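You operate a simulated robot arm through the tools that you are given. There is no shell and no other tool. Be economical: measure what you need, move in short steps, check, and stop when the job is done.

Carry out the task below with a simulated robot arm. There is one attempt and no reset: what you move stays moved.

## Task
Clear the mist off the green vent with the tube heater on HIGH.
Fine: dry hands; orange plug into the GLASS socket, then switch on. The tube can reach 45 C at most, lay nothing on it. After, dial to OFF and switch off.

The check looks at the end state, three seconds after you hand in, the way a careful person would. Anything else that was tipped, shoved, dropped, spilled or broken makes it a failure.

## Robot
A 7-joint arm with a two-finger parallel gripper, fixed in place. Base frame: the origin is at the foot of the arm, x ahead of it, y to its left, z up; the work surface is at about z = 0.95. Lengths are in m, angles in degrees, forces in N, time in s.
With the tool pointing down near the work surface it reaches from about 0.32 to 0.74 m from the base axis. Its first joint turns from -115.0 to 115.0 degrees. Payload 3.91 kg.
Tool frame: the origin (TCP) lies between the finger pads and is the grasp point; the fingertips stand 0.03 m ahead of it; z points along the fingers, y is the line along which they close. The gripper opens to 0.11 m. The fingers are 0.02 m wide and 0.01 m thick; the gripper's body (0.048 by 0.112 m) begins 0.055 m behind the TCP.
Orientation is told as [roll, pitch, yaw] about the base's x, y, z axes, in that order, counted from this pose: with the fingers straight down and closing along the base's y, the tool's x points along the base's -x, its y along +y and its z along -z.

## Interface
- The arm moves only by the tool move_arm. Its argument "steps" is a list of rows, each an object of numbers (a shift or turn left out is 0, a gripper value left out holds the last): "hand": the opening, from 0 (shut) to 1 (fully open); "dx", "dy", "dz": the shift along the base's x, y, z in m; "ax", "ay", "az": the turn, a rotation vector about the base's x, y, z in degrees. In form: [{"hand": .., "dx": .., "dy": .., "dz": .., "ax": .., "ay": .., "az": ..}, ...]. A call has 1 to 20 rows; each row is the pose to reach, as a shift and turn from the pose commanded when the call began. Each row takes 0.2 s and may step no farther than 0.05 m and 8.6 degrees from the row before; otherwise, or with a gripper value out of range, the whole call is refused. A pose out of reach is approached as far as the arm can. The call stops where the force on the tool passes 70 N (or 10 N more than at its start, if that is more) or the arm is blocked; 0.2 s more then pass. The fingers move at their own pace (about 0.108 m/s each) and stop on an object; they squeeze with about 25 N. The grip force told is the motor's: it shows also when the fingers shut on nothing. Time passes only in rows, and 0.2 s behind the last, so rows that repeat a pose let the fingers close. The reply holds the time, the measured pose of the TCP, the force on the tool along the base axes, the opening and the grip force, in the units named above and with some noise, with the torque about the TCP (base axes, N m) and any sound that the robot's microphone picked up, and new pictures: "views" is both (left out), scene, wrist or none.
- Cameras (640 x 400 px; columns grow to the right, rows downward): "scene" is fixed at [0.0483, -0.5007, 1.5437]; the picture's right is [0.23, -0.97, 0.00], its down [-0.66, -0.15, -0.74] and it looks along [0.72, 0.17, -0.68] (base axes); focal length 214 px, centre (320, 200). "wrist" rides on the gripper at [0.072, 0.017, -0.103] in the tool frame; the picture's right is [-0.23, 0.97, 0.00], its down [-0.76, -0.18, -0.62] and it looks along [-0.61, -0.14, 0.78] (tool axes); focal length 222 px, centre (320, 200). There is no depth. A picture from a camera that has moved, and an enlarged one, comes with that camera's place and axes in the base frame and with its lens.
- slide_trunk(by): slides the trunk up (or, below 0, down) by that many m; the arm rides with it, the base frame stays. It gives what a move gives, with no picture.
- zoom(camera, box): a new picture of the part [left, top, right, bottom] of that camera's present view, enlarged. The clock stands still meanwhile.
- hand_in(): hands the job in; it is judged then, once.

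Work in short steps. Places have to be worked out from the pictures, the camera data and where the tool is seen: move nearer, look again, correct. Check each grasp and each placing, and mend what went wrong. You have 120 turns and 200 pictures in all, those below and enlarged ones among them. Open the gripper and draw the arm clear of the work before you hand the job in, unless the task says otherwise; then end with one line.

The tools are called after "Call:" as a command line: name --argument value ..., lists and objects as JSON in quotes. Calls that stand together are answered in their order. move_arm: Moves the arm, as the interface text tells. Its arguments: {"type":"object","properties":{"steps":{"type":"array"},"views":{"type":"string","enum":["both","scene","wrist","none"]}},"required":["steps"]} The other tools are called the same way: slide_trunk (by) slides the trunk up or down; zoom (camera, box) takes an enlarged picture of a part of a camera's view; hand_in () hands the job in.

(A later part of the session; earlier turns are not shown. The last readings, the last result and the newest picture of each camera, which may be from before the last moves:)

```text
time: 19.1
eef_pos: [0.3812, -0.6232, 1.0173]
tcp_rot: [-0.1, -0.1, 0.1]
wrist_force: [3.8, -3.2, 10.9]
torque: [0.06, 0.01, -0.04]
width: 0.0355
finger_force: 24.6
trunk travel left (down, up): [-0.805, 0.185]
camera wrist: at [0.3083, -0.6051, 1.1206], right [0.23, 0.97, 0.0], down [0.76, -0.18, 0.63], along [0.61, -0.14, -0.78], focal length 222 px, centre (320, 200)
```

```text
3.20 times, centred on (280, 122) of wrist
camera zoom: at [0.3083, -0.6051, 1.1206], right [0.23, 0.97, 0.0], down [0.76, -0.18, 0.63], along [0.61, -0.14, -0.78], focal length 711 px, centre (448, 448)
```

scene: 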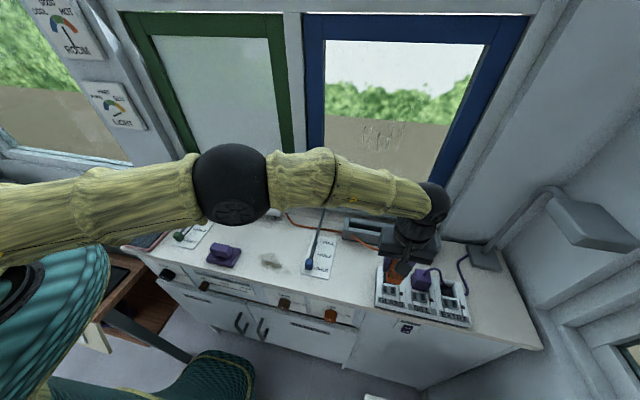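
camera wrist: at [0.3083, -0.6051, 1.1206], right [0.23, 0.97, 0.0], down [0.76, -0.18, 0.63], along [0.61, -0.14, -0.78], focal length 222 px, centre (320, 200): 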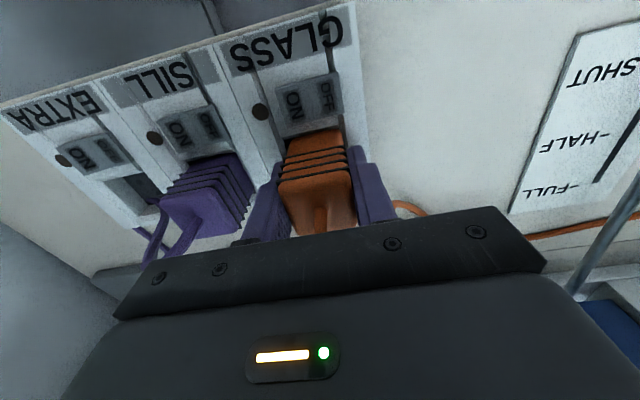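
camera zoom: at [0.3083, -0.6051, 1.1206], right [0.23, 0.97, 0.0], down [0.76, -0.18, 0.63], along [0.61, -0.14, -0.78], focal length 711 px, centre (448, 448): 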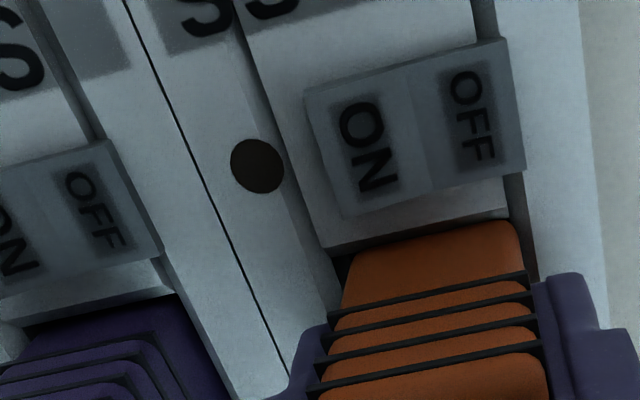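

I get contact at 11 N with pushes of +x and -y, and the view shows a gap on the -y side. I lift slightly, shift by (+1.5, -2) mm and press down again gently.

Call:
move_arm --steps '[{"hand": 0, "dz": 0.005}, {"dz": 0.005, "dx": 0.0015, "dy": -0.002}, {"dz": 0.0, "dx": 0.0015, "dy": -0.002}, {"dz": -0.004, "dx": 0.0015, "dy": -0.002}, {"dz": -0.008, "dx": 0.0015, "dy": -0.002}, {"dz": -0.008, "dx": 0.0015, "dy": -0.002}]' --views "wrist"

Call:
zoom --camera "scene" --box '[362, 250, 442, 300]'

Call:
zoom --camera "wrist" --box '[180, 60, 380, 185]'

```text
time: 20.5
eef_pos: [0.383, -0.6238, 1.0101]
tcp_rot: [-0.1, -0.1, 0.0]
wrist_force: [0.4, 0.5, 7.7]
torque: [0.23, 0.01, -0.04]
width: 0.035
finger_force: 25.3
trunk travel left (down, up): [-0.805, 0.185]
camera wrist: at [0.3096, -0.6066, 1.1131], right [0.23, 0.97, 0.0], down [0.76, -0.18, 0.62], along [0.61, -0.14, -0.78], focal length 222 px, centre (320, 200)
```

wrist: 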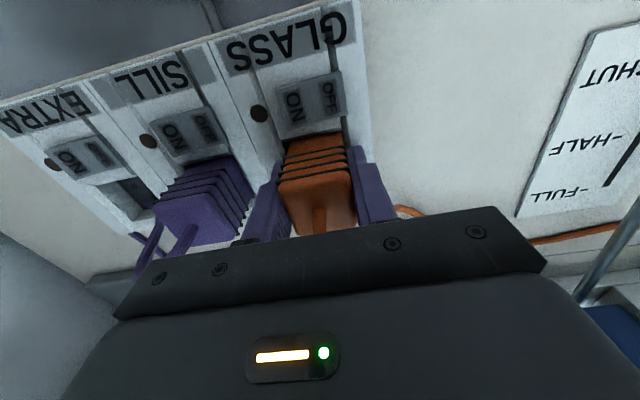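

```text
8.00 times, centred on (402, 275) of scene
camera zoom: at [0.0483, -0.5007, 1.5437], right [0.23, -0.97, 0.0], down [-0.66, -0.15, -0.74], along [0.72, 0.17, -0.68], focal length 1716 px, centre (-336, -400)
```

zoom: 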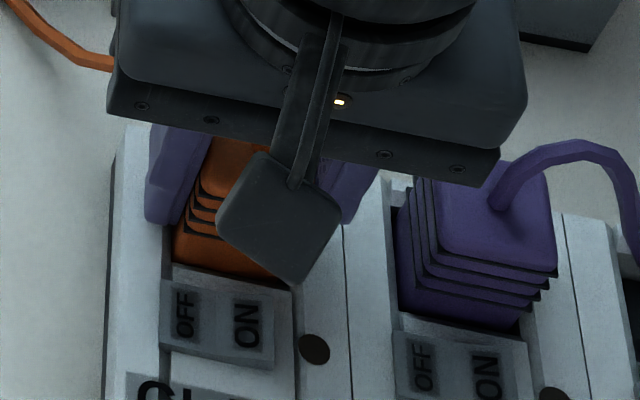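

```text
3.20 times, centred on (280, 122) of wrist
camera zoom: at [0.3096, -0.6066, 1.1131], right [0.23, 0.97, 0.0], down [0.76, -0.18, 0.62], along [0.61, -0.14, -0.78], focal length 711 px, centre (448, 448)
```

zoom: 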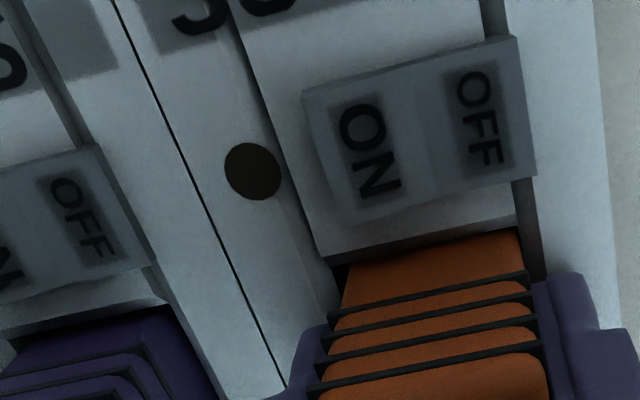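

It slid in to a TCP height of 1.010. I press a bit further, nudging 1 mm towards -y, to see whether it goes deeper.

Call:
move_arm --steps '[{"hand": 0, "dy": -0.001, "dz": -0.003}, {"dy": -0.001, "dz": -0.006}, {"dy": -0.001, "dz": -0.01}, {"dy": -0.001, "dz": -0.01}]' --views "none"

Call:
zoom --camera "wrist" --box '[180, 60, 380, 185]'

Call:
zoom --camera "scene" --box '[362, 250, 442, 300]'

```text
time: 21.5
eef_pos: [0.3809, -0.6231, 1.0098]
tcp_rot: [-0.9, -0.6, 0.0]
wrist_force: [1.7, 8.2, 55.2]
torque: [1.66, 0.18, -0.02]
width: 0.0354
finger_force: 25.1
trunk travel left (down, up): [-0.805, 0.185]
```

```text
3.20 times, centred on (280, 122) of wrist
camera zoom: at [0.3086, -0.6049, 1.1125], right [0.23, 0.97, -0.01], down [0.76, -0.17, 0.63], along [0.61, -0.15, -0.77], focal length 711 px, centre (448, 448)
```

zoom: 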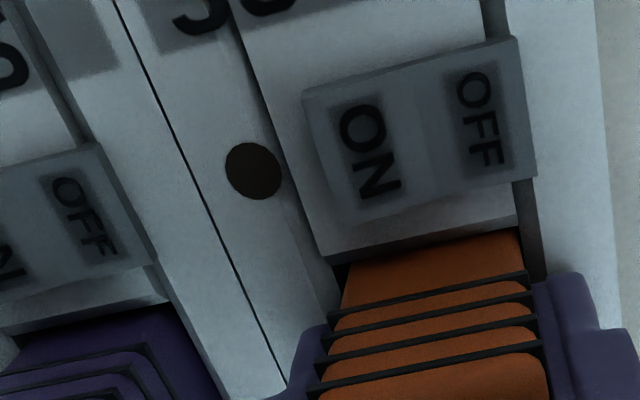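

```text
8.00 times, centred on (402, 275) of scene
camera zoom: at [0.0483, -0.5007, 1.5437], right [0.23, -0.97, 0.0], down [-0.66, -0.15, -0.74], along [0.72, 0.17, -0.68], focal length 1716 px, centre (-336, -400)
```

zoom: 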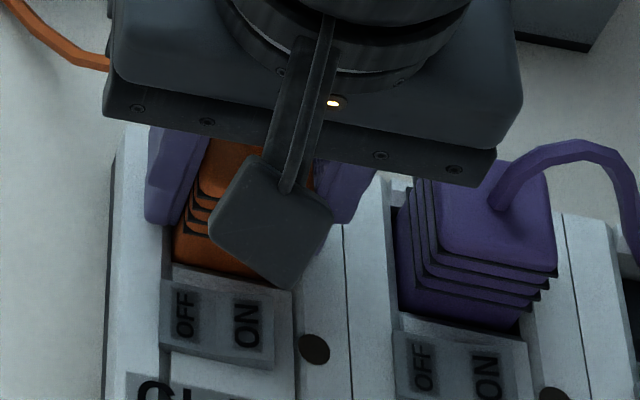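

The 55 N comes with an x torque of 1.66 N m. That means the +y fingertip is bearing on the frame, while the plug itself looks as deep as the purple one. I unload, open a little and lift to inspect.

Call:
move_arm --steps '[{"hand": 0, "dz": 0.008}, {"hand": 0.42, "dz": 0.009}, {"hand": 0.42, "dz": 0.009}, {"hand": 0.42, "dz": 0.03}, {"hand": 0.42, "dz": 0.06}, {"dz": 0.09, "dx": -0.02, "dy": 0.02}, {"dz": 0.11, "dx": -0.04, "dy": 0.05}, {"dz": 0.11, "dx": -0.06, "dy": 0.09}]' --views "both"

Call:
zoom --camera "scene" --box '[362, 250, 442, 300]'

Call:
zoom --camera "wrist" --box '[140, 80, 340, 205]'

```text
time: 23.3
eef_pos: [0.3656, -0.6232, 1.1155]
tcp_rot: [0.1, 0.0, 0.0]
wrist_force: [0.6, -0.6, 0.3]
torque: [-0.01, 0.04, 0.0]
width: 0.0462
finger_force: 0.1
out of reach, approached as far as the arm can: row 6, 7, 8
trunk travel left (down, up): [-0.805, 0.185]
camera wrist: at [0.2932, -0.6064, 1.2185], right [0.23, 0.97, 0.0], down [0.76, -0.18, 0.62], along [0.61, -0.14, -0.78], focal length 222 px, centre (320, 200)
```

scene: 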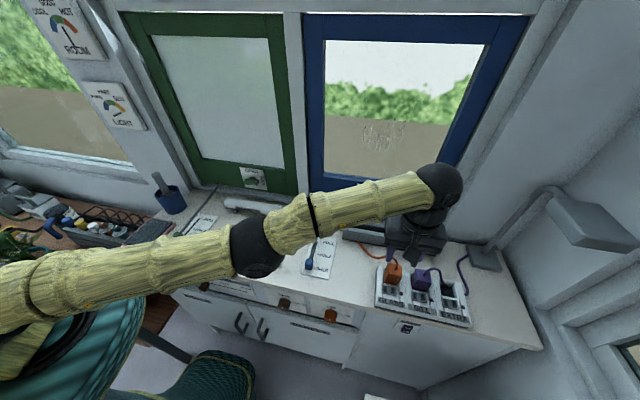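
wrist: 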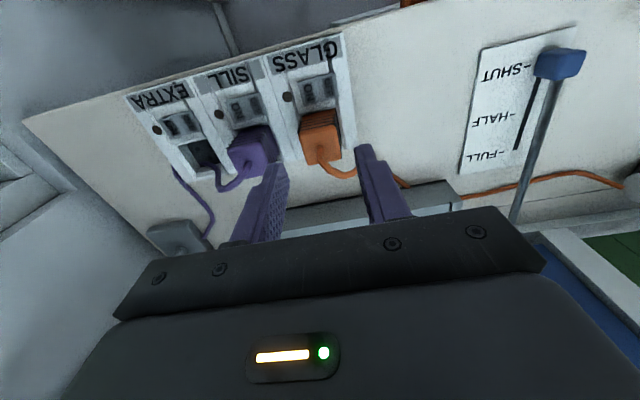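

```text
8.00 times, centred on (402, 275) of scene
camera zoom: at [0.0483, -0.5007, 1.5437], right [0.23, -0.97, 0.0], down [-0.66, -0.15, -0.74], along [0.72, 0.17, -0.68], focal length 1716 px, centre (-336, -400)
```

zoom: 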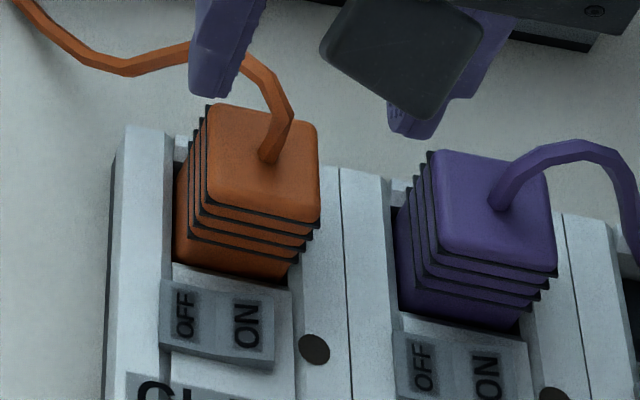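

```text
3.20 times, centred on (240, 142) of wrist
camera zoom: at [0.2932, -0.6064, 1.2185], right [0.23, 0.97, 0.0], down [0.76, -0.18, 0.62], along [0.61, -0.14, -0.78], focal length 711 px, centre (576, 384)
```

zoom: 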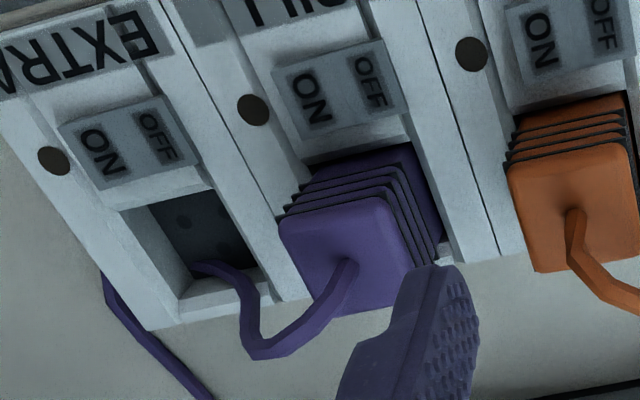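

The orange plug sits at the same depth as the purple one. The ON half of the GLASS rocker triangulates to about (0.346, -0.629, 0.974). I close the fingers and hover above it.

Call:
move_arm --steps '[{"hand": 0, "dx": -0.02, "dy": -0.003}, {"dx": -0.0205, "dy": -0.0055, "dz": -0.04}, {"dx": -0.0205, "dy": -0.0055, "dz": -0.08}, {"dx": -0.0205, "dy": -0.0055, "dz": -0.093}, {"dx": -0.0205, "dy": -0.0055, "dz": -0.093}]' --views "wrist"

Call:
zoom --camera "scene" --box '[362, 250, 442, 300]'

Call:
zoom --camera "wrist" --box '[220, 60, 420, 185]'

```text
time: 24.5
eef_pos: [0.3496, -0.6385, 1.024]
tcp_rot: [0.1, 0.0, -0.1]
wrist_force: [-0.2, 1.0, 0.6]
torque: [-0.01, 0.0, 0.03]
width: 0.0002
finger_force: 24.6
out of reach, approached as far as the arm can: row 1, 2, 3, 4, 5
trunk travel left (down, up): [-0.805, 0.185]
camera wrist: at [0.2772, -0.6218, 1.1271], right [0.23, 0.97, 0.0], down [0.76, -0.18, 0.62], along [0.61, -0.14, -0.78], focal length 222 px, centre (320, 200)
```

wrist: 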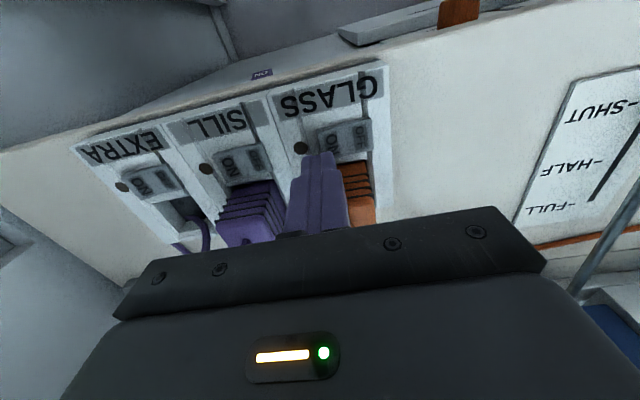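

```text
8.00 times, centred on (402, 275) of scene
camera zoom: at [0.0483, -0.5007, 1.5437], right [0.23, -0.97, 0.0], down [-0.66, -0.15, -0.74], along [0.72, 0.17, -0.68], focal length 1716 px, centre (-336, -400)
```

zoom: 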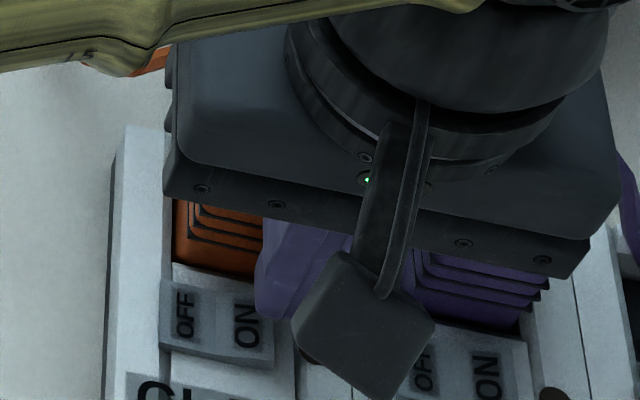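

```text
3.20 times, centred on (320, 122) of wrist
camera zoom: at [0.2772, -0.6218, 1.1271], right [0.23, 0.97, 0.0], down [0.76, -0.18, 0.62], along [0.61, -0.14, -0.78], focal length 711 px, centre (320, 448)
```

zoom: 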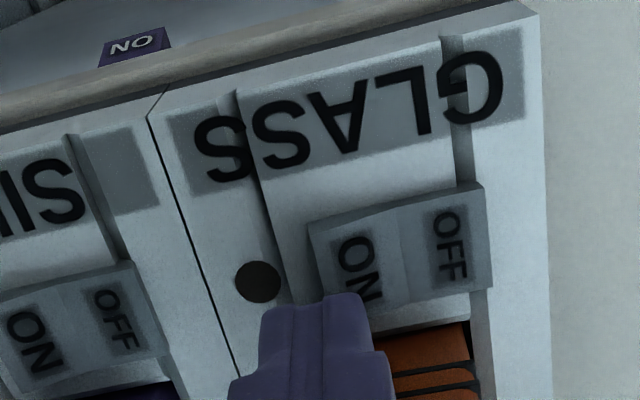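

The hand ended 9 mm too far in -y, because the earlier command had been clamped by reach. I correct towards (0.345, -0.629) at the same height.

Call:
move_arm --steps '[{"hand": 0, "dx": -0.004, "dy": 0.0095}, {"hand": 0, "dx": -0.004, "dy": 0.0095}]' --views "none"

Call:
zoom --camera "wrist" --box '[220, 60, 420, 185]'

```text
time: 25.1
eef_pos: [0.3499, -0.6387, 1.0244]
tcp_rot: [0.1, 0.0, 0.0]
wrist_force: [0.0, 0.6, -0.8]
torque: [-0.02, 0.01, -0.02]
width: 0.0
finger_force: 24.9
out of reach, approached as far as the arm can: row 1, 2
trunk travel left (down, up): [-0.805, 0.185]
```

```text
3.20 times, centred on (320, 122) of wrist
camera zoom: at [0.2773, -0.6218, 1.1274], right [0.23, 0.97, 0.0], down [0.76, -0.18, 0.62], along [0.61, -0.14, -0.78], focal length 711 px, centre (320, 448)
```

zoom: 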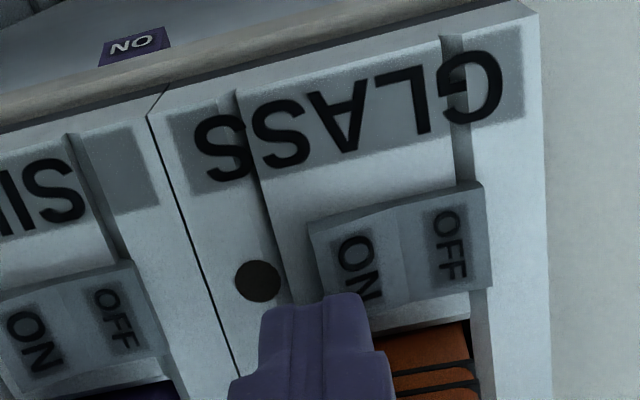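

The IK seems stuck at a joint limit, since the hand did not move. I lift and draw back towards the base to free the arm's posture.

Call:
move_arm --steps '[{"hand": 0, "dz": 0.04}, {"dz": 0.08}, {"dz": 0.11, "dx": -0.02, "dy": 0.03}, {"dz": 0.12, "dx": -0.04, "dy": 0.06}, {"dz": 0.12, "dx": -0.06, "dy": 0.1}]' --views "scene"

```text
time: 26.3
eef_pos: [0.3112, -0.6369, 1.1602]
tcp_rot: [0.6, -0.4, -2.9]
wrist_force: [-0.8, 0.8, 0.0]
torque: [-0.03, -0.09, -0.01]
width: 0.0
finger_force: 25.5
out of reach, approached as far as the arm can: row 2, 3, 4, 5
trunk travel left (down, up): [-0.805, 0.185]
```

scene: 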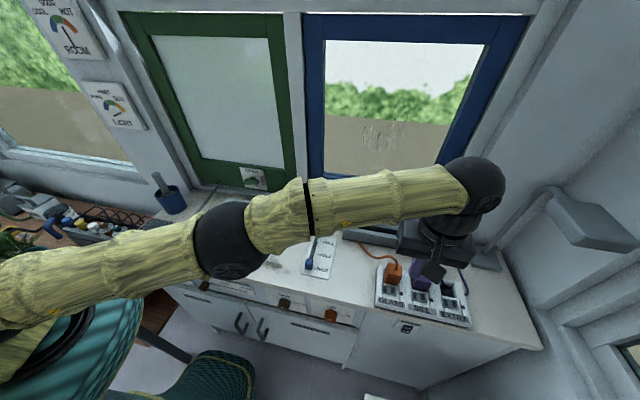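

The tool yaw has drifted to -2.9°, so a wrist joint is at its limit. Turning the yaw negative should relieve it, and yaw doesn't matter for pressing.

Call:
move_arm --steps '[{"hand": 0, "az": -8}, {"az": -16, "dy": 0.02}, {"az": -24, "dy": 0.04, "dx": -0.01}, {"az": -30, "dy": 0.07, "dx": -0.01}]' --views "none"

```text
time: 27.3
eef_pos: [0.2821, -0.4687, 1.1465]
tcp_rot: [0.0, 0.0, -30.1]
wrist_force: [-0.4, -0.3, 0.5]
torque: [-0.03, 0.0, 0.03]
width: 0.0
finger_force: 25.1
out of reach, approached as far as the arm can: row 1
trunk travel left (down, up): [-0.805, 0.185]
```

That freed it. Now I move with yaw -30 to hover over the ON half at (0.345, -0.629).

Call:
move_arm --steps '[{"hand": 0, "dx": 0.015, "dy": -0.04}, {"dx": 0.03, "dy": -0.08, "dz": -0.02}, {"dx": 0.045, "dy": -0.12, "dz": -0.04}, {"dx": 0.063, "dy": -0.15, "dz": -0.07}, {"dx": 0.063, "dy": -0.16, "dz": -0.11}, {"dx": 0.063, "dy": -0.16, "dz": -0.122}, {"dx": 0.063, "dy": -0.16, "dz": -0.122}]' --views "wrist"

Call:
zoom --camera "scene" --box '[362, 250, 442, 300]'

Call:
zoom --camera "wrist" --box '[220, 60, 420, 185]'

```text
time: 28.9
eef_pos: [0.3438, -0.6332, 1.0214]
tcp_rot: [0.0, 0.0, -30.1]
wrist_force: [0.1, -1.3, -0.5]
torque: [0.0, 0.0, 0.02]
width: 0.0
finger_force: 25.3
trunk travel left (down, up): [-0.805, 0.185]
camera wrist: at [0.2902, -0.5804, 1.1245], right [0.68, 0.73, 0.0], down [0.57, -0.53, 0.62], along [0.45, -0.43, -0.78], focal length 222 px, centre (320, 200)
```

wrist: 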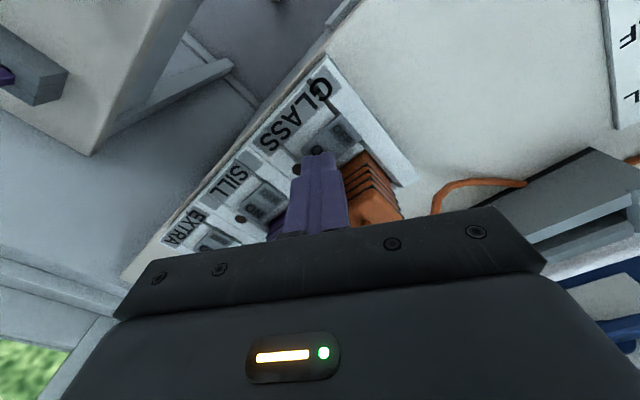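

```text
8.00 times, centred on (402, 275) of scene
camera zoom: at [0.0483, -0.5007, 1.5437], right [0.23, -0.97, 0.0], down [-0.66, -0.15, -0.74], along [0.72, 0.17, -0.68], focal length 1716 px, centre (-336, -400)
```

zoom: 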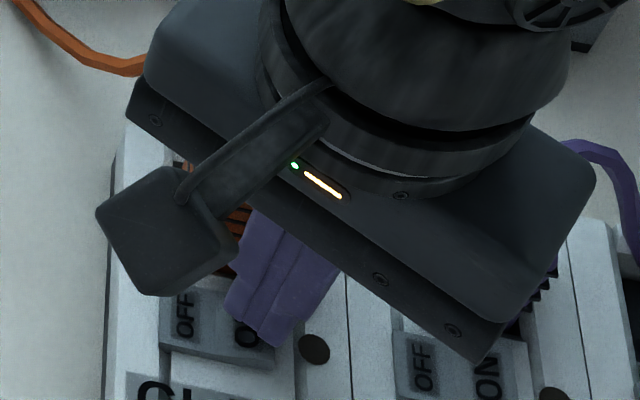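

```text
3.20 times, centred on (320, 122) of wrist
camera zoom: at [0.2902, -0.5804, 1.1245], right [0.68, 0.73, 0.0], down [0.57, -0.53, 0.62], along [0.45, -0.43, -0.78], focal length 711 px, centre (320, 448)
```

zoom: 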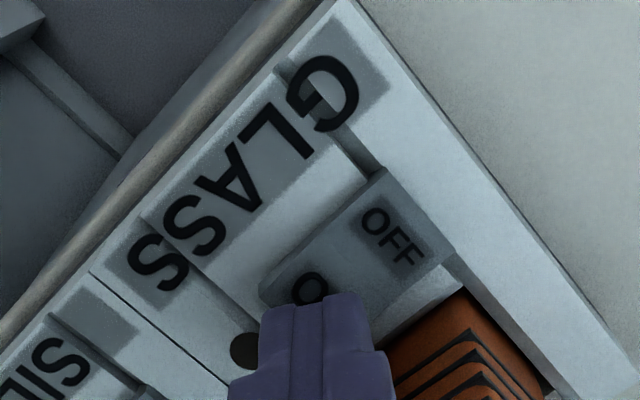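

The tip is over the ON half, slightly forward and to the side. I nudge by (+3, +2) mm and press down gently.

Call:
move_arm --steps '[{"hand": 0, "dx": 0.003, "dy": 0.002, "dz": -0.006}, {"dx": 0.003, "dy": 0.002, "dz": -0.012}, {"dx": 0.003, "dy": 0.002, "dz": -0.017}, {"dx": 0.003, "dy": 0.002, "dz": -0.02}]' --views "wrist"

Call:
zoom --camera "scene" --box '[362, 250, 442, 300]'

```text
time: 29.9
eef_pos: [0.3464, -0.6298, 1.0159]
tcp_rot: [-0.7, -1.2, -30.1]
wrist_force: [-0.9, -10.4, 62.2]
torque: [0.25, 0.34, 0.06]
width: 0.0
finger_force: 25.0
trunk travel left (down, up): [-0.805, 0.185]
camera wrist: at [0.2909, -0.5754, 1.1179], right [0.68, 0.73, -0.01], down [0.56, -0.52, 0.64], along [0.46, -0.44, -0.77], focal length 222 px, centre (320, 200)
```

wrist: 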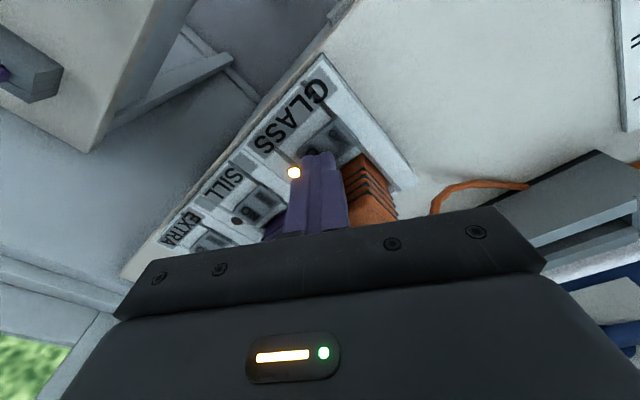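

```text
8.00 times, centred on (402, 275) of scene
camera zoom: at [0.0483, -0.5007, 1.5437], right [0.23, -0.97, 0.0], down [-0.66, -0.15, -0.74], along [0.72, 0.17, -0.68], focal length 1716 px, centre (-336, -400)
```

zoom: 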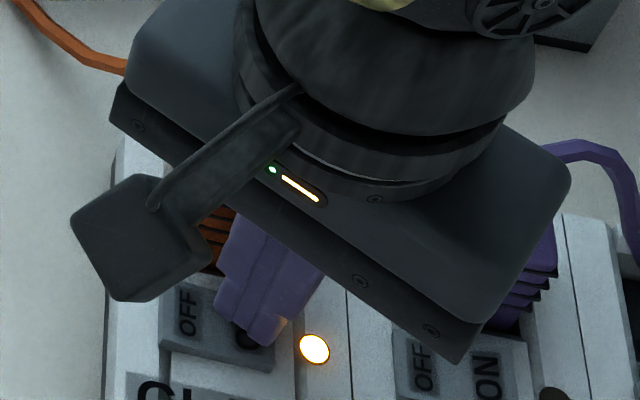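

The neon beside the switch is lit, so the GLASS socket is live. I lift off and draw back in front of the counter to look at the dial.

Call:
move_arm --steps '[{"hand": 0, "dz": 0.04}, {"dz": 0.08}, {"dz": 0.12, "dx": -0.02, "dy": 0.03}, {"dz": 0.15, "dx": -0.045, "dy": 0.06}, {"dz": 0.17, "dx": -0.07, "dy": 0.1, "az": 5}, {"dz": 0.17, "dx": -0.09, "dy": 0.13, "az": 12}, {"dz": 0.17, "dx": -0.1, "dy": 0.16, "az": 20}, {"dz": 0.17, "dx": -0.11, "dy": 0.17, "az": 28}]' --views "both"

Call:
zoom --camera "scene" --box '[362, 250, 442, 300]'

```text
refused: row 3 steps farther than a row can; nothing moved
```

```text
8.00 times, centred on (402, 275) of scene
camera zoom: at [0.0483, -0.5007, 1.5437], right [0.23, -0.97, 0.0], down [-0.66, -0.15, -0.74], along [0.72, 0.17, -0.68], focal length 1716 px, centre (-336, -400)
```

zoom: 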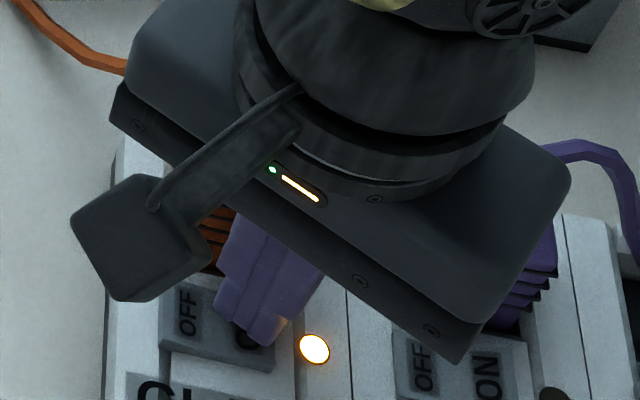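

One row was too long, so I use smaller steps.

Call:
move_arm --steps '[{"hand": 0, "dz": 0.04}, {"dz": 0.08}, {"dz": 0.11, "dx": -0.015, "dy": 0.02}, {"dz": 0.135, "dx": -0.035, "dy": 0.05}, {"dz": 0.14, "dx": -0.06, "dy": 0.085, "az": 5}, {"dz": 0.14, "dx": -0.08, "dy": 0.12, "az": 12}, {"dz": 0.14, "dx": -0.1, "dy": 0.15, "az": 20}, {"dz": 0.14, "dx": -0.11, "dy": 0.17, "az": 28}, {"dz": 0.14, "dx": -0.11, "dy": 0.17, "az": 30}]' --views "both"

Call:
zoom --camera "scene" --box '[362, 250, 442, 300]'

```text
time: 31.9
eef_pos: [0.2359, -0.4591, 1.1411]
tcp_rot: [-0.1, 0.1, 0.1]
wrist_force: [-0.1, -0.5, -0.2]
torque: [-0.01, 0.01, -0.01]
width: 0.0
finger_force: 25.6
trunk travel left (down, up): [-0.805, 0.185]
camera wrist: at [0.1641, -0.4414, 1.2447], right [0.23, 0.97, 0.0], down [0.76, -0.18, 0.62], along [0.61, -0.14, -0.78], focal length 222 px, centre (320, 200)
```

scene: 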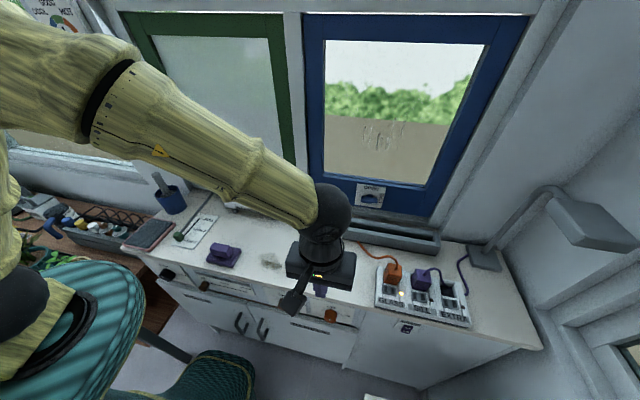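
wrist: 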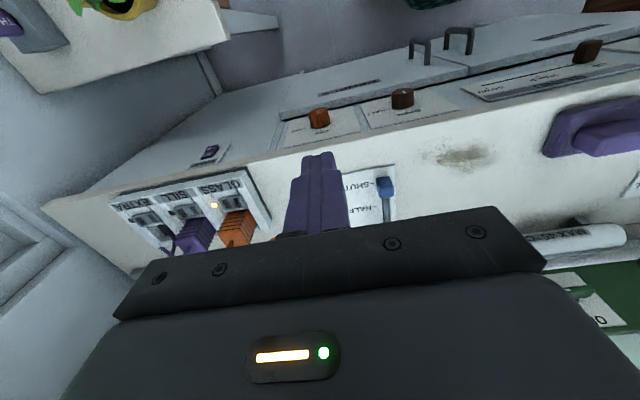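

```text
8.00 times, centred on (402, 275) of scene
camera zoom: at [0.0483, -0.5007, 1.5437], right [0.23, -0.97, 0.0], down [-0.66, -0.15, -0.74], along [0.72, 0.17, -0.68], focal length 1716 px, centre (-336, -400)
```

zoom: 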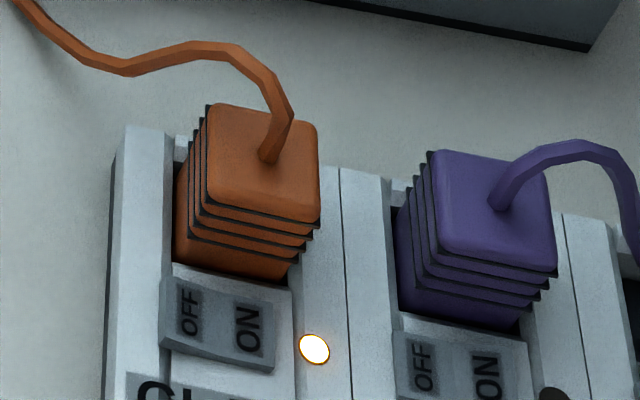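

The switch is on. The dial triangulates to about (0.302, -0.474, 0.81) on the front panel. I pitch the tool up towards horizontal and lower it for a frontal look.

Call:
move_arm --steps '[{"hand": 0, "ay": -8, "dx": -0.01}, {"ay": -16, "dx": -0.02}, {"ay": -24, "dx": -0.03}, {"ay": -32, "dx": -0.04}, {"ay": -40, "dx": -0.05}, {"ay": -48, "dx": -0.06}, {"ay": -55, "dx": -0.06}]' --views "both"

```text
time: 33.5
eef_pos: [0.176, -0.4597, 1.1414]
tcp_rot: [0.0, -55.1, 0.0]
wrist_force: [-1.0, 0.3, 0.8]
torque: [0.02, -0.01, 0.0]
width: 0.0
finger_force: 24.9
trunk travel left (down, up): [-0.805, 0.185]
camera wrist: at [0.05, -0.4416, 1.1415], right [0.13, 0.97, 0.19], down [-0.08, -0.18, 0.98], along [0.99, -0.14, 0.05], focal length 222 px, centre (320, 200)
```

scene: 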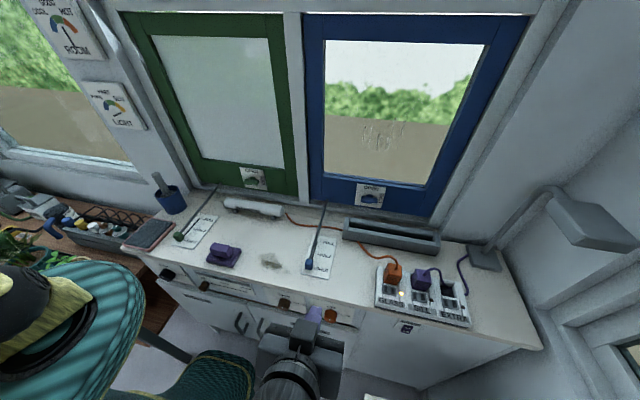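
wrist: 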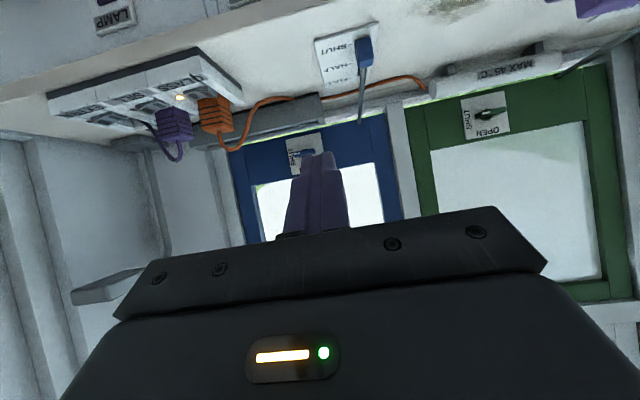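

The arm is clear of the counter in the scene view. I lower everything with the trunk by 0.22 m to face the panel.

Call:
slide_trunk --by -0.22

Call:
zoom --camera "wrist" --box '[0, 0, 640, 400]'

Call:
zoom --camera "scene" --box '[0, 0, 640, 400]'

```text
time: 35.8
eef_pos: [0.1759, -0.4569, 0.923]
tcp_rot: [0.0, -55.0, 0.1]
wrist_force: [-0.3, 0.1, 0.0]
torque: [0.0, -0.02, -0.01]
width: 0.0
finger_force: 24.9
trunk travel left (down, up): [-0.585, 0.405]
```

```text
1.00 times, centred on (320, 200) of wrist (not enlarged: the box is as wide or as high as the picture)
camera zoom: at [0.0502, -0.4413, 0.9219], right [0.13, 0.97, 0.19], down [-0.07, -0.18, 0.98], along [0.99, -0.14, 0.05], focal length 222 px, centre (320, 200)
```

zoom: 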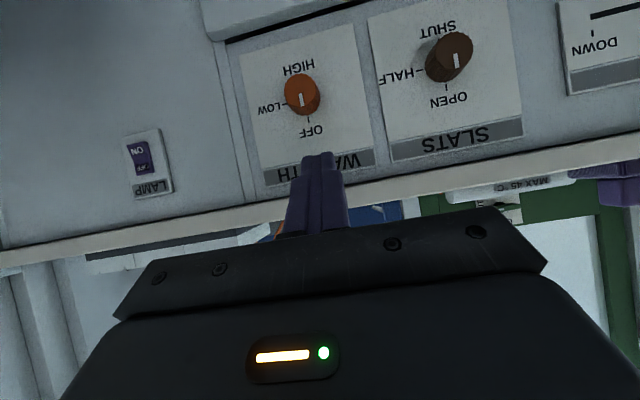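

```text
1.00 times, centred on (320, 200) of scene (not enlarged: the box is as wide or as high as the picture)
camera zoom: at [0.0483, -0.5007, 1.5437], right [0.23, -0.97, 0.0], down [-0.66, -0.15, -0.74], along [0.72, 0.17, -0.68], focal length 214 px, centre (320, 200)
```

zoom: 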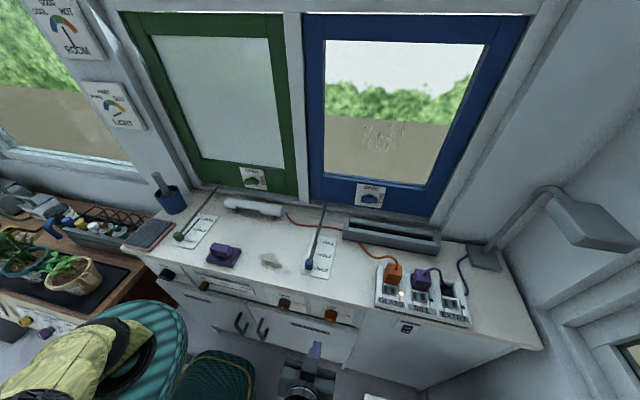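

Dial labels: OFF is at the top, LOW at the robot's right and HIGH at the bottom. Going from OFF to HIGH is therefore +180° about base x. The knob is at about (0.307, -0.475, 0.813). I level the tool and line up in front of it with the fingers open.

Call:
move_arm --steps '[{"hand": 0.65, "ay": -8, "dz": -0.03, "dy": -0.005}, {"ay": -16, "dz": -0.06, "dy": -0.01}, {"ay": -24, "dz": -0.09, "dy": -0.018, "dx": 0.01}, {"ay": -32, "dz": -0.11, "dy": -0.018, "dx": 0.03}, {"ay": -35, "dz": -0.11, "dy": -0.018, "dx": 0.044}, {"ay": -35, "dz": -0.11, "dy": -0.018, "dx": 0.044}]' --views "both"

```text
time: 37.2
eef_pos: [0.2195, -0.4781, 0.8129]
tcp_rot: [-165.7, -90.0, 165.7]
wrist_force: [-0.5, -0.6, -0.6]
torque: [0.01, 0.02, 0.0]
width: 0.0715
finger_force: 0.1
trunk travel left (down, up): [-0.585, 0.405]
camera wrist: at [0.1168, -0.4601, 0.7395], right [0.0, 0.97, 0.23], down [-0.62, -0.18, 0.76], along [0.78, -0.14, 0.61], focal length 222 px, centre (320, 200)
```

scene: 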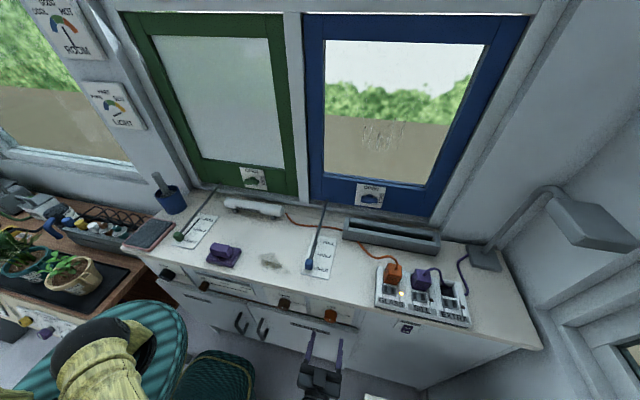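
wrist: 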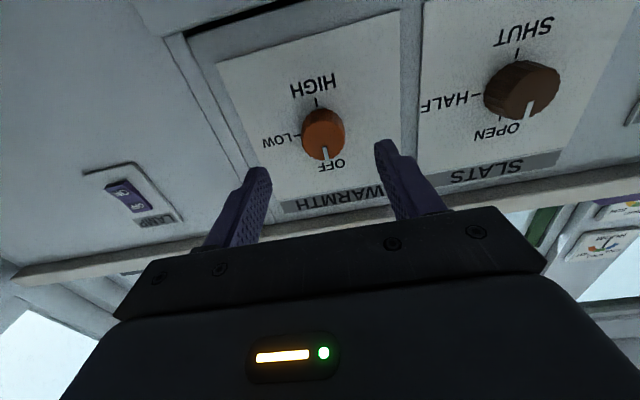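

The tool is level and the knob refines to (0.307, -0.4745, 0.815). I pre-roll the tool backwards as far as -80° about x, so that one grip can turn the dial a long way.

Call:
move_arm --steps '[{"hand": 0.65, "ax": -8, "dy": 0.0035, "dz": 0.002}, {"ax": -16, "dy": 0.0035, "dz": 0.002}, {"ax": -24, "dy": 0.0035, "dz": 0.002}, {"ax": -32, "dy": 0.0035, "dz": 0.002}, {"ax": -40, "dy": 0.0035, "dz": 0.002}, {"ax": -48, "dy": 0.0035, "dz": 0.002}, {"ax": -56, "dy": 0.0035, "dz": 0.002}, {"ax": -64, "dy": 0.0035, "dz": 0.002}, {"ax": -72, "dy": 0.0035, "dz": 0.002}, {"ax": -80, "dy": 0.0035, "dz": 0.002}, {"ax": -88, "dy": 0.0035, "dz": 0.002}, {"ax": -95, "dy": 0.0035, "dz": 0.002}]' --views "wrist"

```text
time: 38.2
eef_pos: [0.2333, -0.5623, 0.8238]
tcp_rot: [-89.6, -61.8, 91.1]
wrist_force: [-4.0, 11.8, 1.1]
torque: [0.85, 0.47, -1.64]
width: 0.0714
finger_force: 0.0
out of reach, approached as far as the arm can: row 2, 3, 4, 5
trunk travel left (down, up): [-0.585, 0.405]
stopped in row 5: the force on the tool passed its limit at 101 N (the readings are from after the stop); the commanded pose is now the measured one
camera wrist: at [0.1305, -0.5839, 0.7521], right [-0.02, 0.97, -0.26], down [-0.63, 0.19, 0.76], along [0.78, 0.18, 0.6], focal length 222 px, centre (320, 200)
```

wrist: 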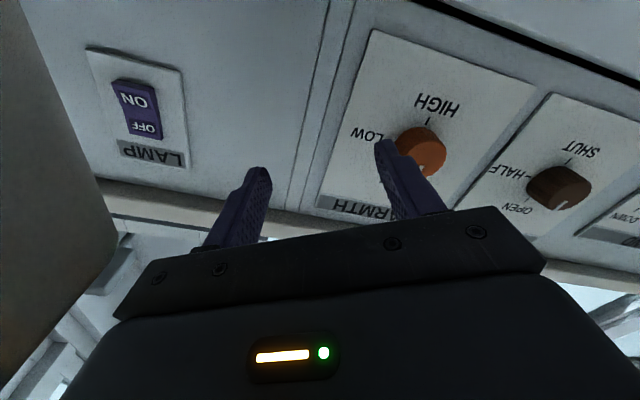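

A force of 101 N stopped it. The roll ran into a joint limit and the hand swung towards -y. Before moving, I check what was touched.

Call:
zoom --camera "scene" --box '[0, 0, 640, 400]'

Call:
zoom --camera "scene" --box '[240, 280, 440, 400]'

```text
1.00 times, centred on (320, 200) of scene (not enlarged: the box is as wide or as high as the picture)
camera zoom: at [0.0483, -0.5007, 1.5437], right [0.23, -0.97, 0.0], down [-0.66, -0.15, -0.74], along [0.72, 0.17, -0.68], focal length 214 px, centre (320, 200)
```

zoom: 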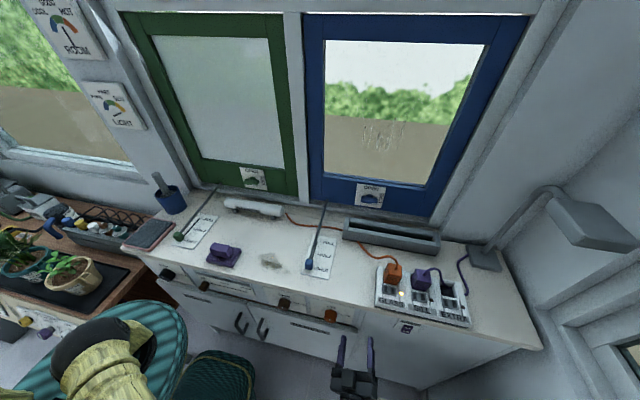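

```text
3.20 times, centred on (340, 340) of scene
camera zoom: at [0.0483, -0.5007, 1.5437], right [0.23, -0.97, 0.0], down [-0.66, -0.15, -0.74], along [0.72, 0.17, -0.68], focal length 686 px, centre (256, -248)
```

zoom: 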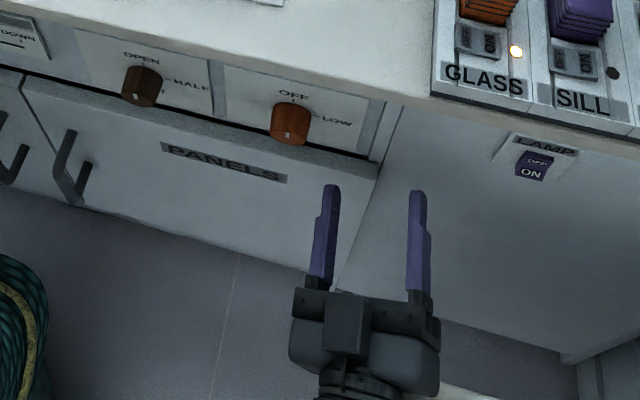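

Nothing on the panel was hit; a link or the wrist probably met the furniture on the right. I reverse the roll and return to the line-up pose.

Call:
move_arm --steps '[{"hand": 0.65, "dy": 0.02, "ax": 4}, {"dy": 0.04, "ax": 10, "dx": -0.005}, {"dy": 0.065, "ax": 18, "dx": -0.01}, {"dy": 0.0875, "ax": 26, "dx": -0.014, "dz": -0.009}, {"dy": 0.0875, "ax": 28, "dx": -0.014, "dz": -0.009}]' --views "wrist"

Call:
zoom --camera "scene" --box '[0, 0, 640, 400]'

```text
time: 39.4
eef_pos: [0.2216, -0.4744, 0.8159]
tcp_rot: [-151.4, -89.5, 152.6]
wrist_force: [-0.1, -1.1, -0.3]
torque: [-0.03, 0.0, 0.03]
width: 0.0715
finger_force: 0.1
trunk travel left (down, up): [-0.585, 0.405]
camera wrist: at [0.1175, -0.4606, 0.7419], right [-0.02, 0.97, 0.22], down [-0.63, -0.19, 0.76], along [0.78, -0.12, 0.61], focal length 222 px, centre (320, 200)
```

wrist: 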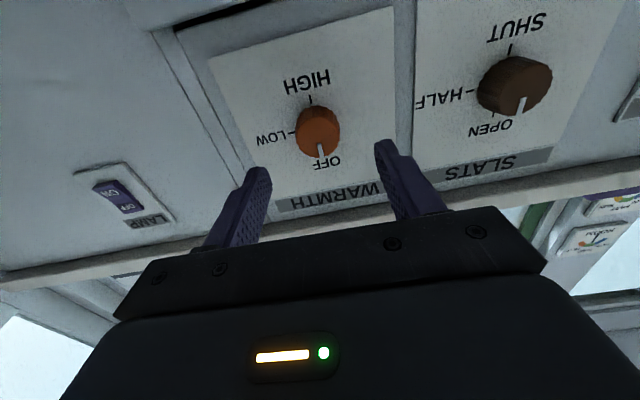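

```text
1.00 times, centred on (320, 200) of scene (not enlarged: the box is as wide or as high as the picture)
camera zoom: at [0.0483, -0.5007, 1.5437], right [0.23, -0.97, 0.0], down [-0.66, -0.15, -0.74], along [0.72, 0.17, -0.68], focal length 214 px, centre (320, 200)
```

zoom: 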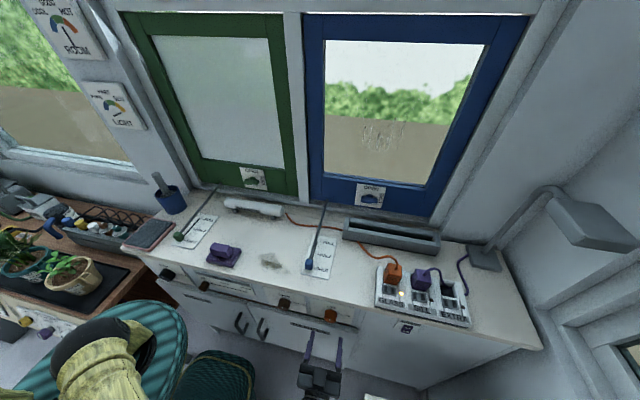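

Back at the line-up pose with nothing disturbed. I test how far the tool rolls the other way (+x), in small portions.

Call:
move_arm --steps '[{"hand": 0.65, "ax": 8}, {"ax": 16}, {"ax": 24}, {"ax": 32}]' --views "none"

```text
time: 40.4
eef_pos: [0.2196, -0.4763, 0.815]
tcp_rot: [92.0, -58.2, -90.8]
wrist_force: [-0.4, 1.3, -0.1]
torque: [-0.05, 0.04, 0.03]
width: 0.0716
finger_force: 0.1
trunk travel left (down, up): [-0.585, 0.405]
```

Call:
move_arm --steps '[{"hand": 0.65, "ax": 8}, {"ax": 16}, {"ax": 24}, {"ax": 32}, {"ax": 40}, {"ax": 48}, {"ax": 56}]' --views "none"

```text
time: 42.0
eef_pos: [0.219, -0.4749, 0.8152]
tcp_rot: [91.3, -2.2, -90.4]
wrist_force: [0.0, 0.2, -0.1]
torque: [0.01, -0.02, -0.01]
width: 0.0717
finger_force: 0.2
trunk travel left (down, up): [-0.585, 0.405]
```

Roll +88 is fine. I keep going to find the full range.

Call:
move_arm --steps '[{"hand": 0.65, "ax": 8}, {"ax": 16}, {"ax": 24}, {"ax": 32}, {"ax": 40}, {"ax": 48}, {"ax": 56}, {"ax": 64}, {"ax": 72}, {"ax": 80}, {"ax": 88}]' --views "both"

```text
time: 44.4
eef_pos: [0.2195, -0.4748, 0.8171]
tcp_rot: [84.7, 85.8, -96.7]
wrist_force: [-0.3, 0.8, 0.4]
torque: [-0.01, 0.01, 0.0]
width: 0.0715
finger_force: 0.0
trunk travel left (down, up): [-0.585, 0.405]
camera wrist: at [0.1157, -0.4848, 0.8899], right [-0.02, -0.99, -0.15], down [-0.63, 0.14, -0.77], along [0.78, 0.08, -0.62], focal length 222 px, centre (320, 200)
```

scene: 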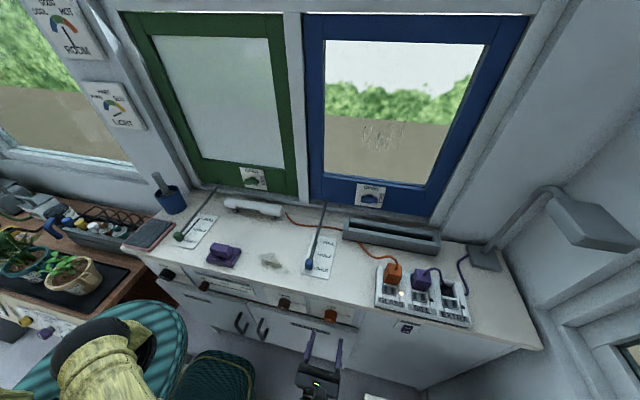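
wrist: 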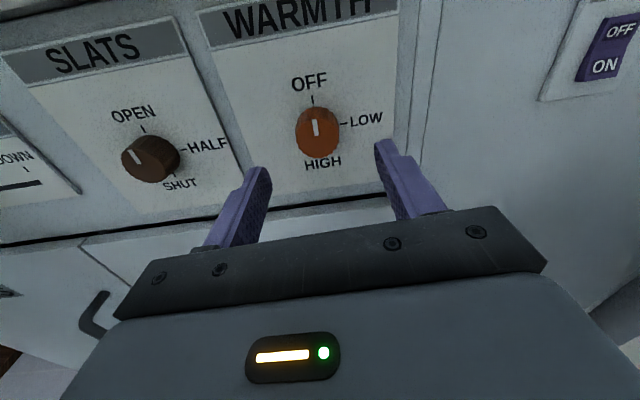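

The roll range from 0 to +176° is clear, which is enough for OFF→HIGH in one grip. The knob is confirmed at y -0.4745, z 0.815. I roll back to the start.

Call:
move_arm --steps '[{"hand": 0.65, "ax": -8}, {"ax": -16}, {"ax": -24}, {"ax": -32}, {"ax": -40}, {"ax": -48}, {"ax": -56}, {"ax": -64}, {"ax": -72}, {"ax": -80}, {"ax": -88}]' --views "none"

Call:
move_arm --steps '[{"hand": 0.65, "ax": -8}, {"ax": -16}, {"ax": -24}, {"ax": -32}, {"ax": -40}, {"ax": -48}, {"ax": -56}, {"ax": -64}, {"ax": -72}, {"ax": -80}, {"ax": -88}]' --views "wrist"

```text
time: 46.8
eef_pos: [0.2199, -0.4757, 0.8169]
tcp_rot: [91.3, -2.5, -90.6]
wrist_force: [0.1, 0.8, -0.8]
torque: [-0.01, -0.01, 0.0]
width: 0.0716
finger_force: 0.1
trunk travel left (down, up): [-0.585, 0.405]
```

```text
time: 49.2
eef_pos: [0.2184, -0.4766, 0.8141]
tcp_rot: [-132.2, -89.2, 133.3]
wrist_force: [0.6, -0.6, -0.2]
torque: [-0.01, 0.02, 0.01]
width: 0.0715
finger_force: 0.1
trunk travel left (down, up): [-0.585, 0.405]
camera wrist: at [0.1162, -0.4618, 0.7421], right [-0.02, 0.98, 0.22], down [-0.63, -0.18, 0.76], along [0.78, -0.12, 0.61], focal length 222 px, centre (320, 200)
```

wrist: 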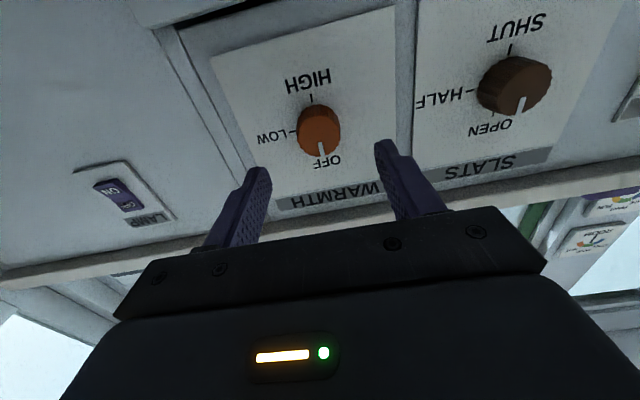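

I advance slowly towards the knob, staying alert for panel contact.

Call:
move_arm --steps '[{"hand": 0.65, "dx": 0.03, "dy": 0.001}, {"dx": 0.05, "dy": 0.001}, {"dx": 0.06, "dy": 0.001}]' --views "both"

Call:
zoom --camera "scene" --box '[280, 280, 400, 355]'

```text
time: 50.0
eef_pos: [0.2799, -0.4743, 0.8157]
tcp_rot: [-142.0, -89.5, 143.3]
wrist_force: [-0.4, -0.3, 0.1]
torque: [0.04, -0.02, -0.01]
width: 0.0714
finger_force: 0.1
trunk travel left (down, up): [-0.585, 0.405]
camera wrist: at [0.1762, -0.4602, 0.7425], right [-0.02, 0.97, 0.22], down [-0.62, -0.19, 0.76], along [0.78, -0.12, 0.61], focal length 222 px, centre (320, 200)
```

scene: 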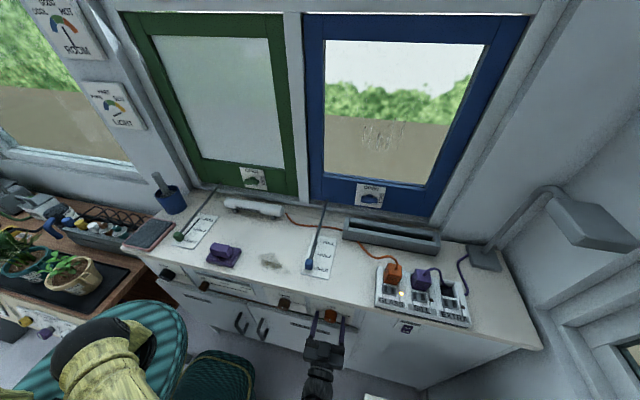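
wrist: 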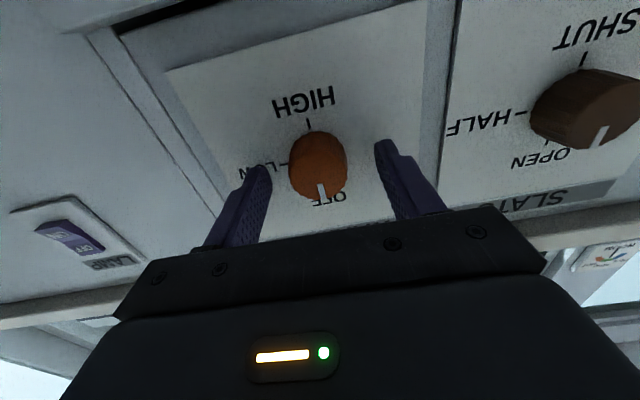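

```text
5.33 times, centred on (340, 318) of scene
camera zoom: at [0.0483, -0.5007, 1.5437], right [0.23, -0.97, 0.0], down [-0.66, -0.15, -0.74], along [0.72, 0.17, -0.68], focal length 1144 px, centre (213, -427)
```

zoom: 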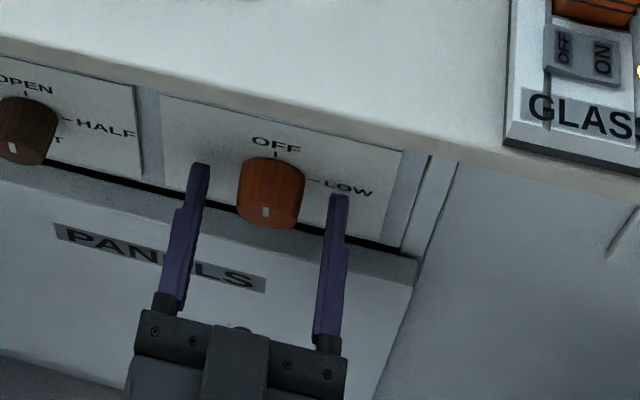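

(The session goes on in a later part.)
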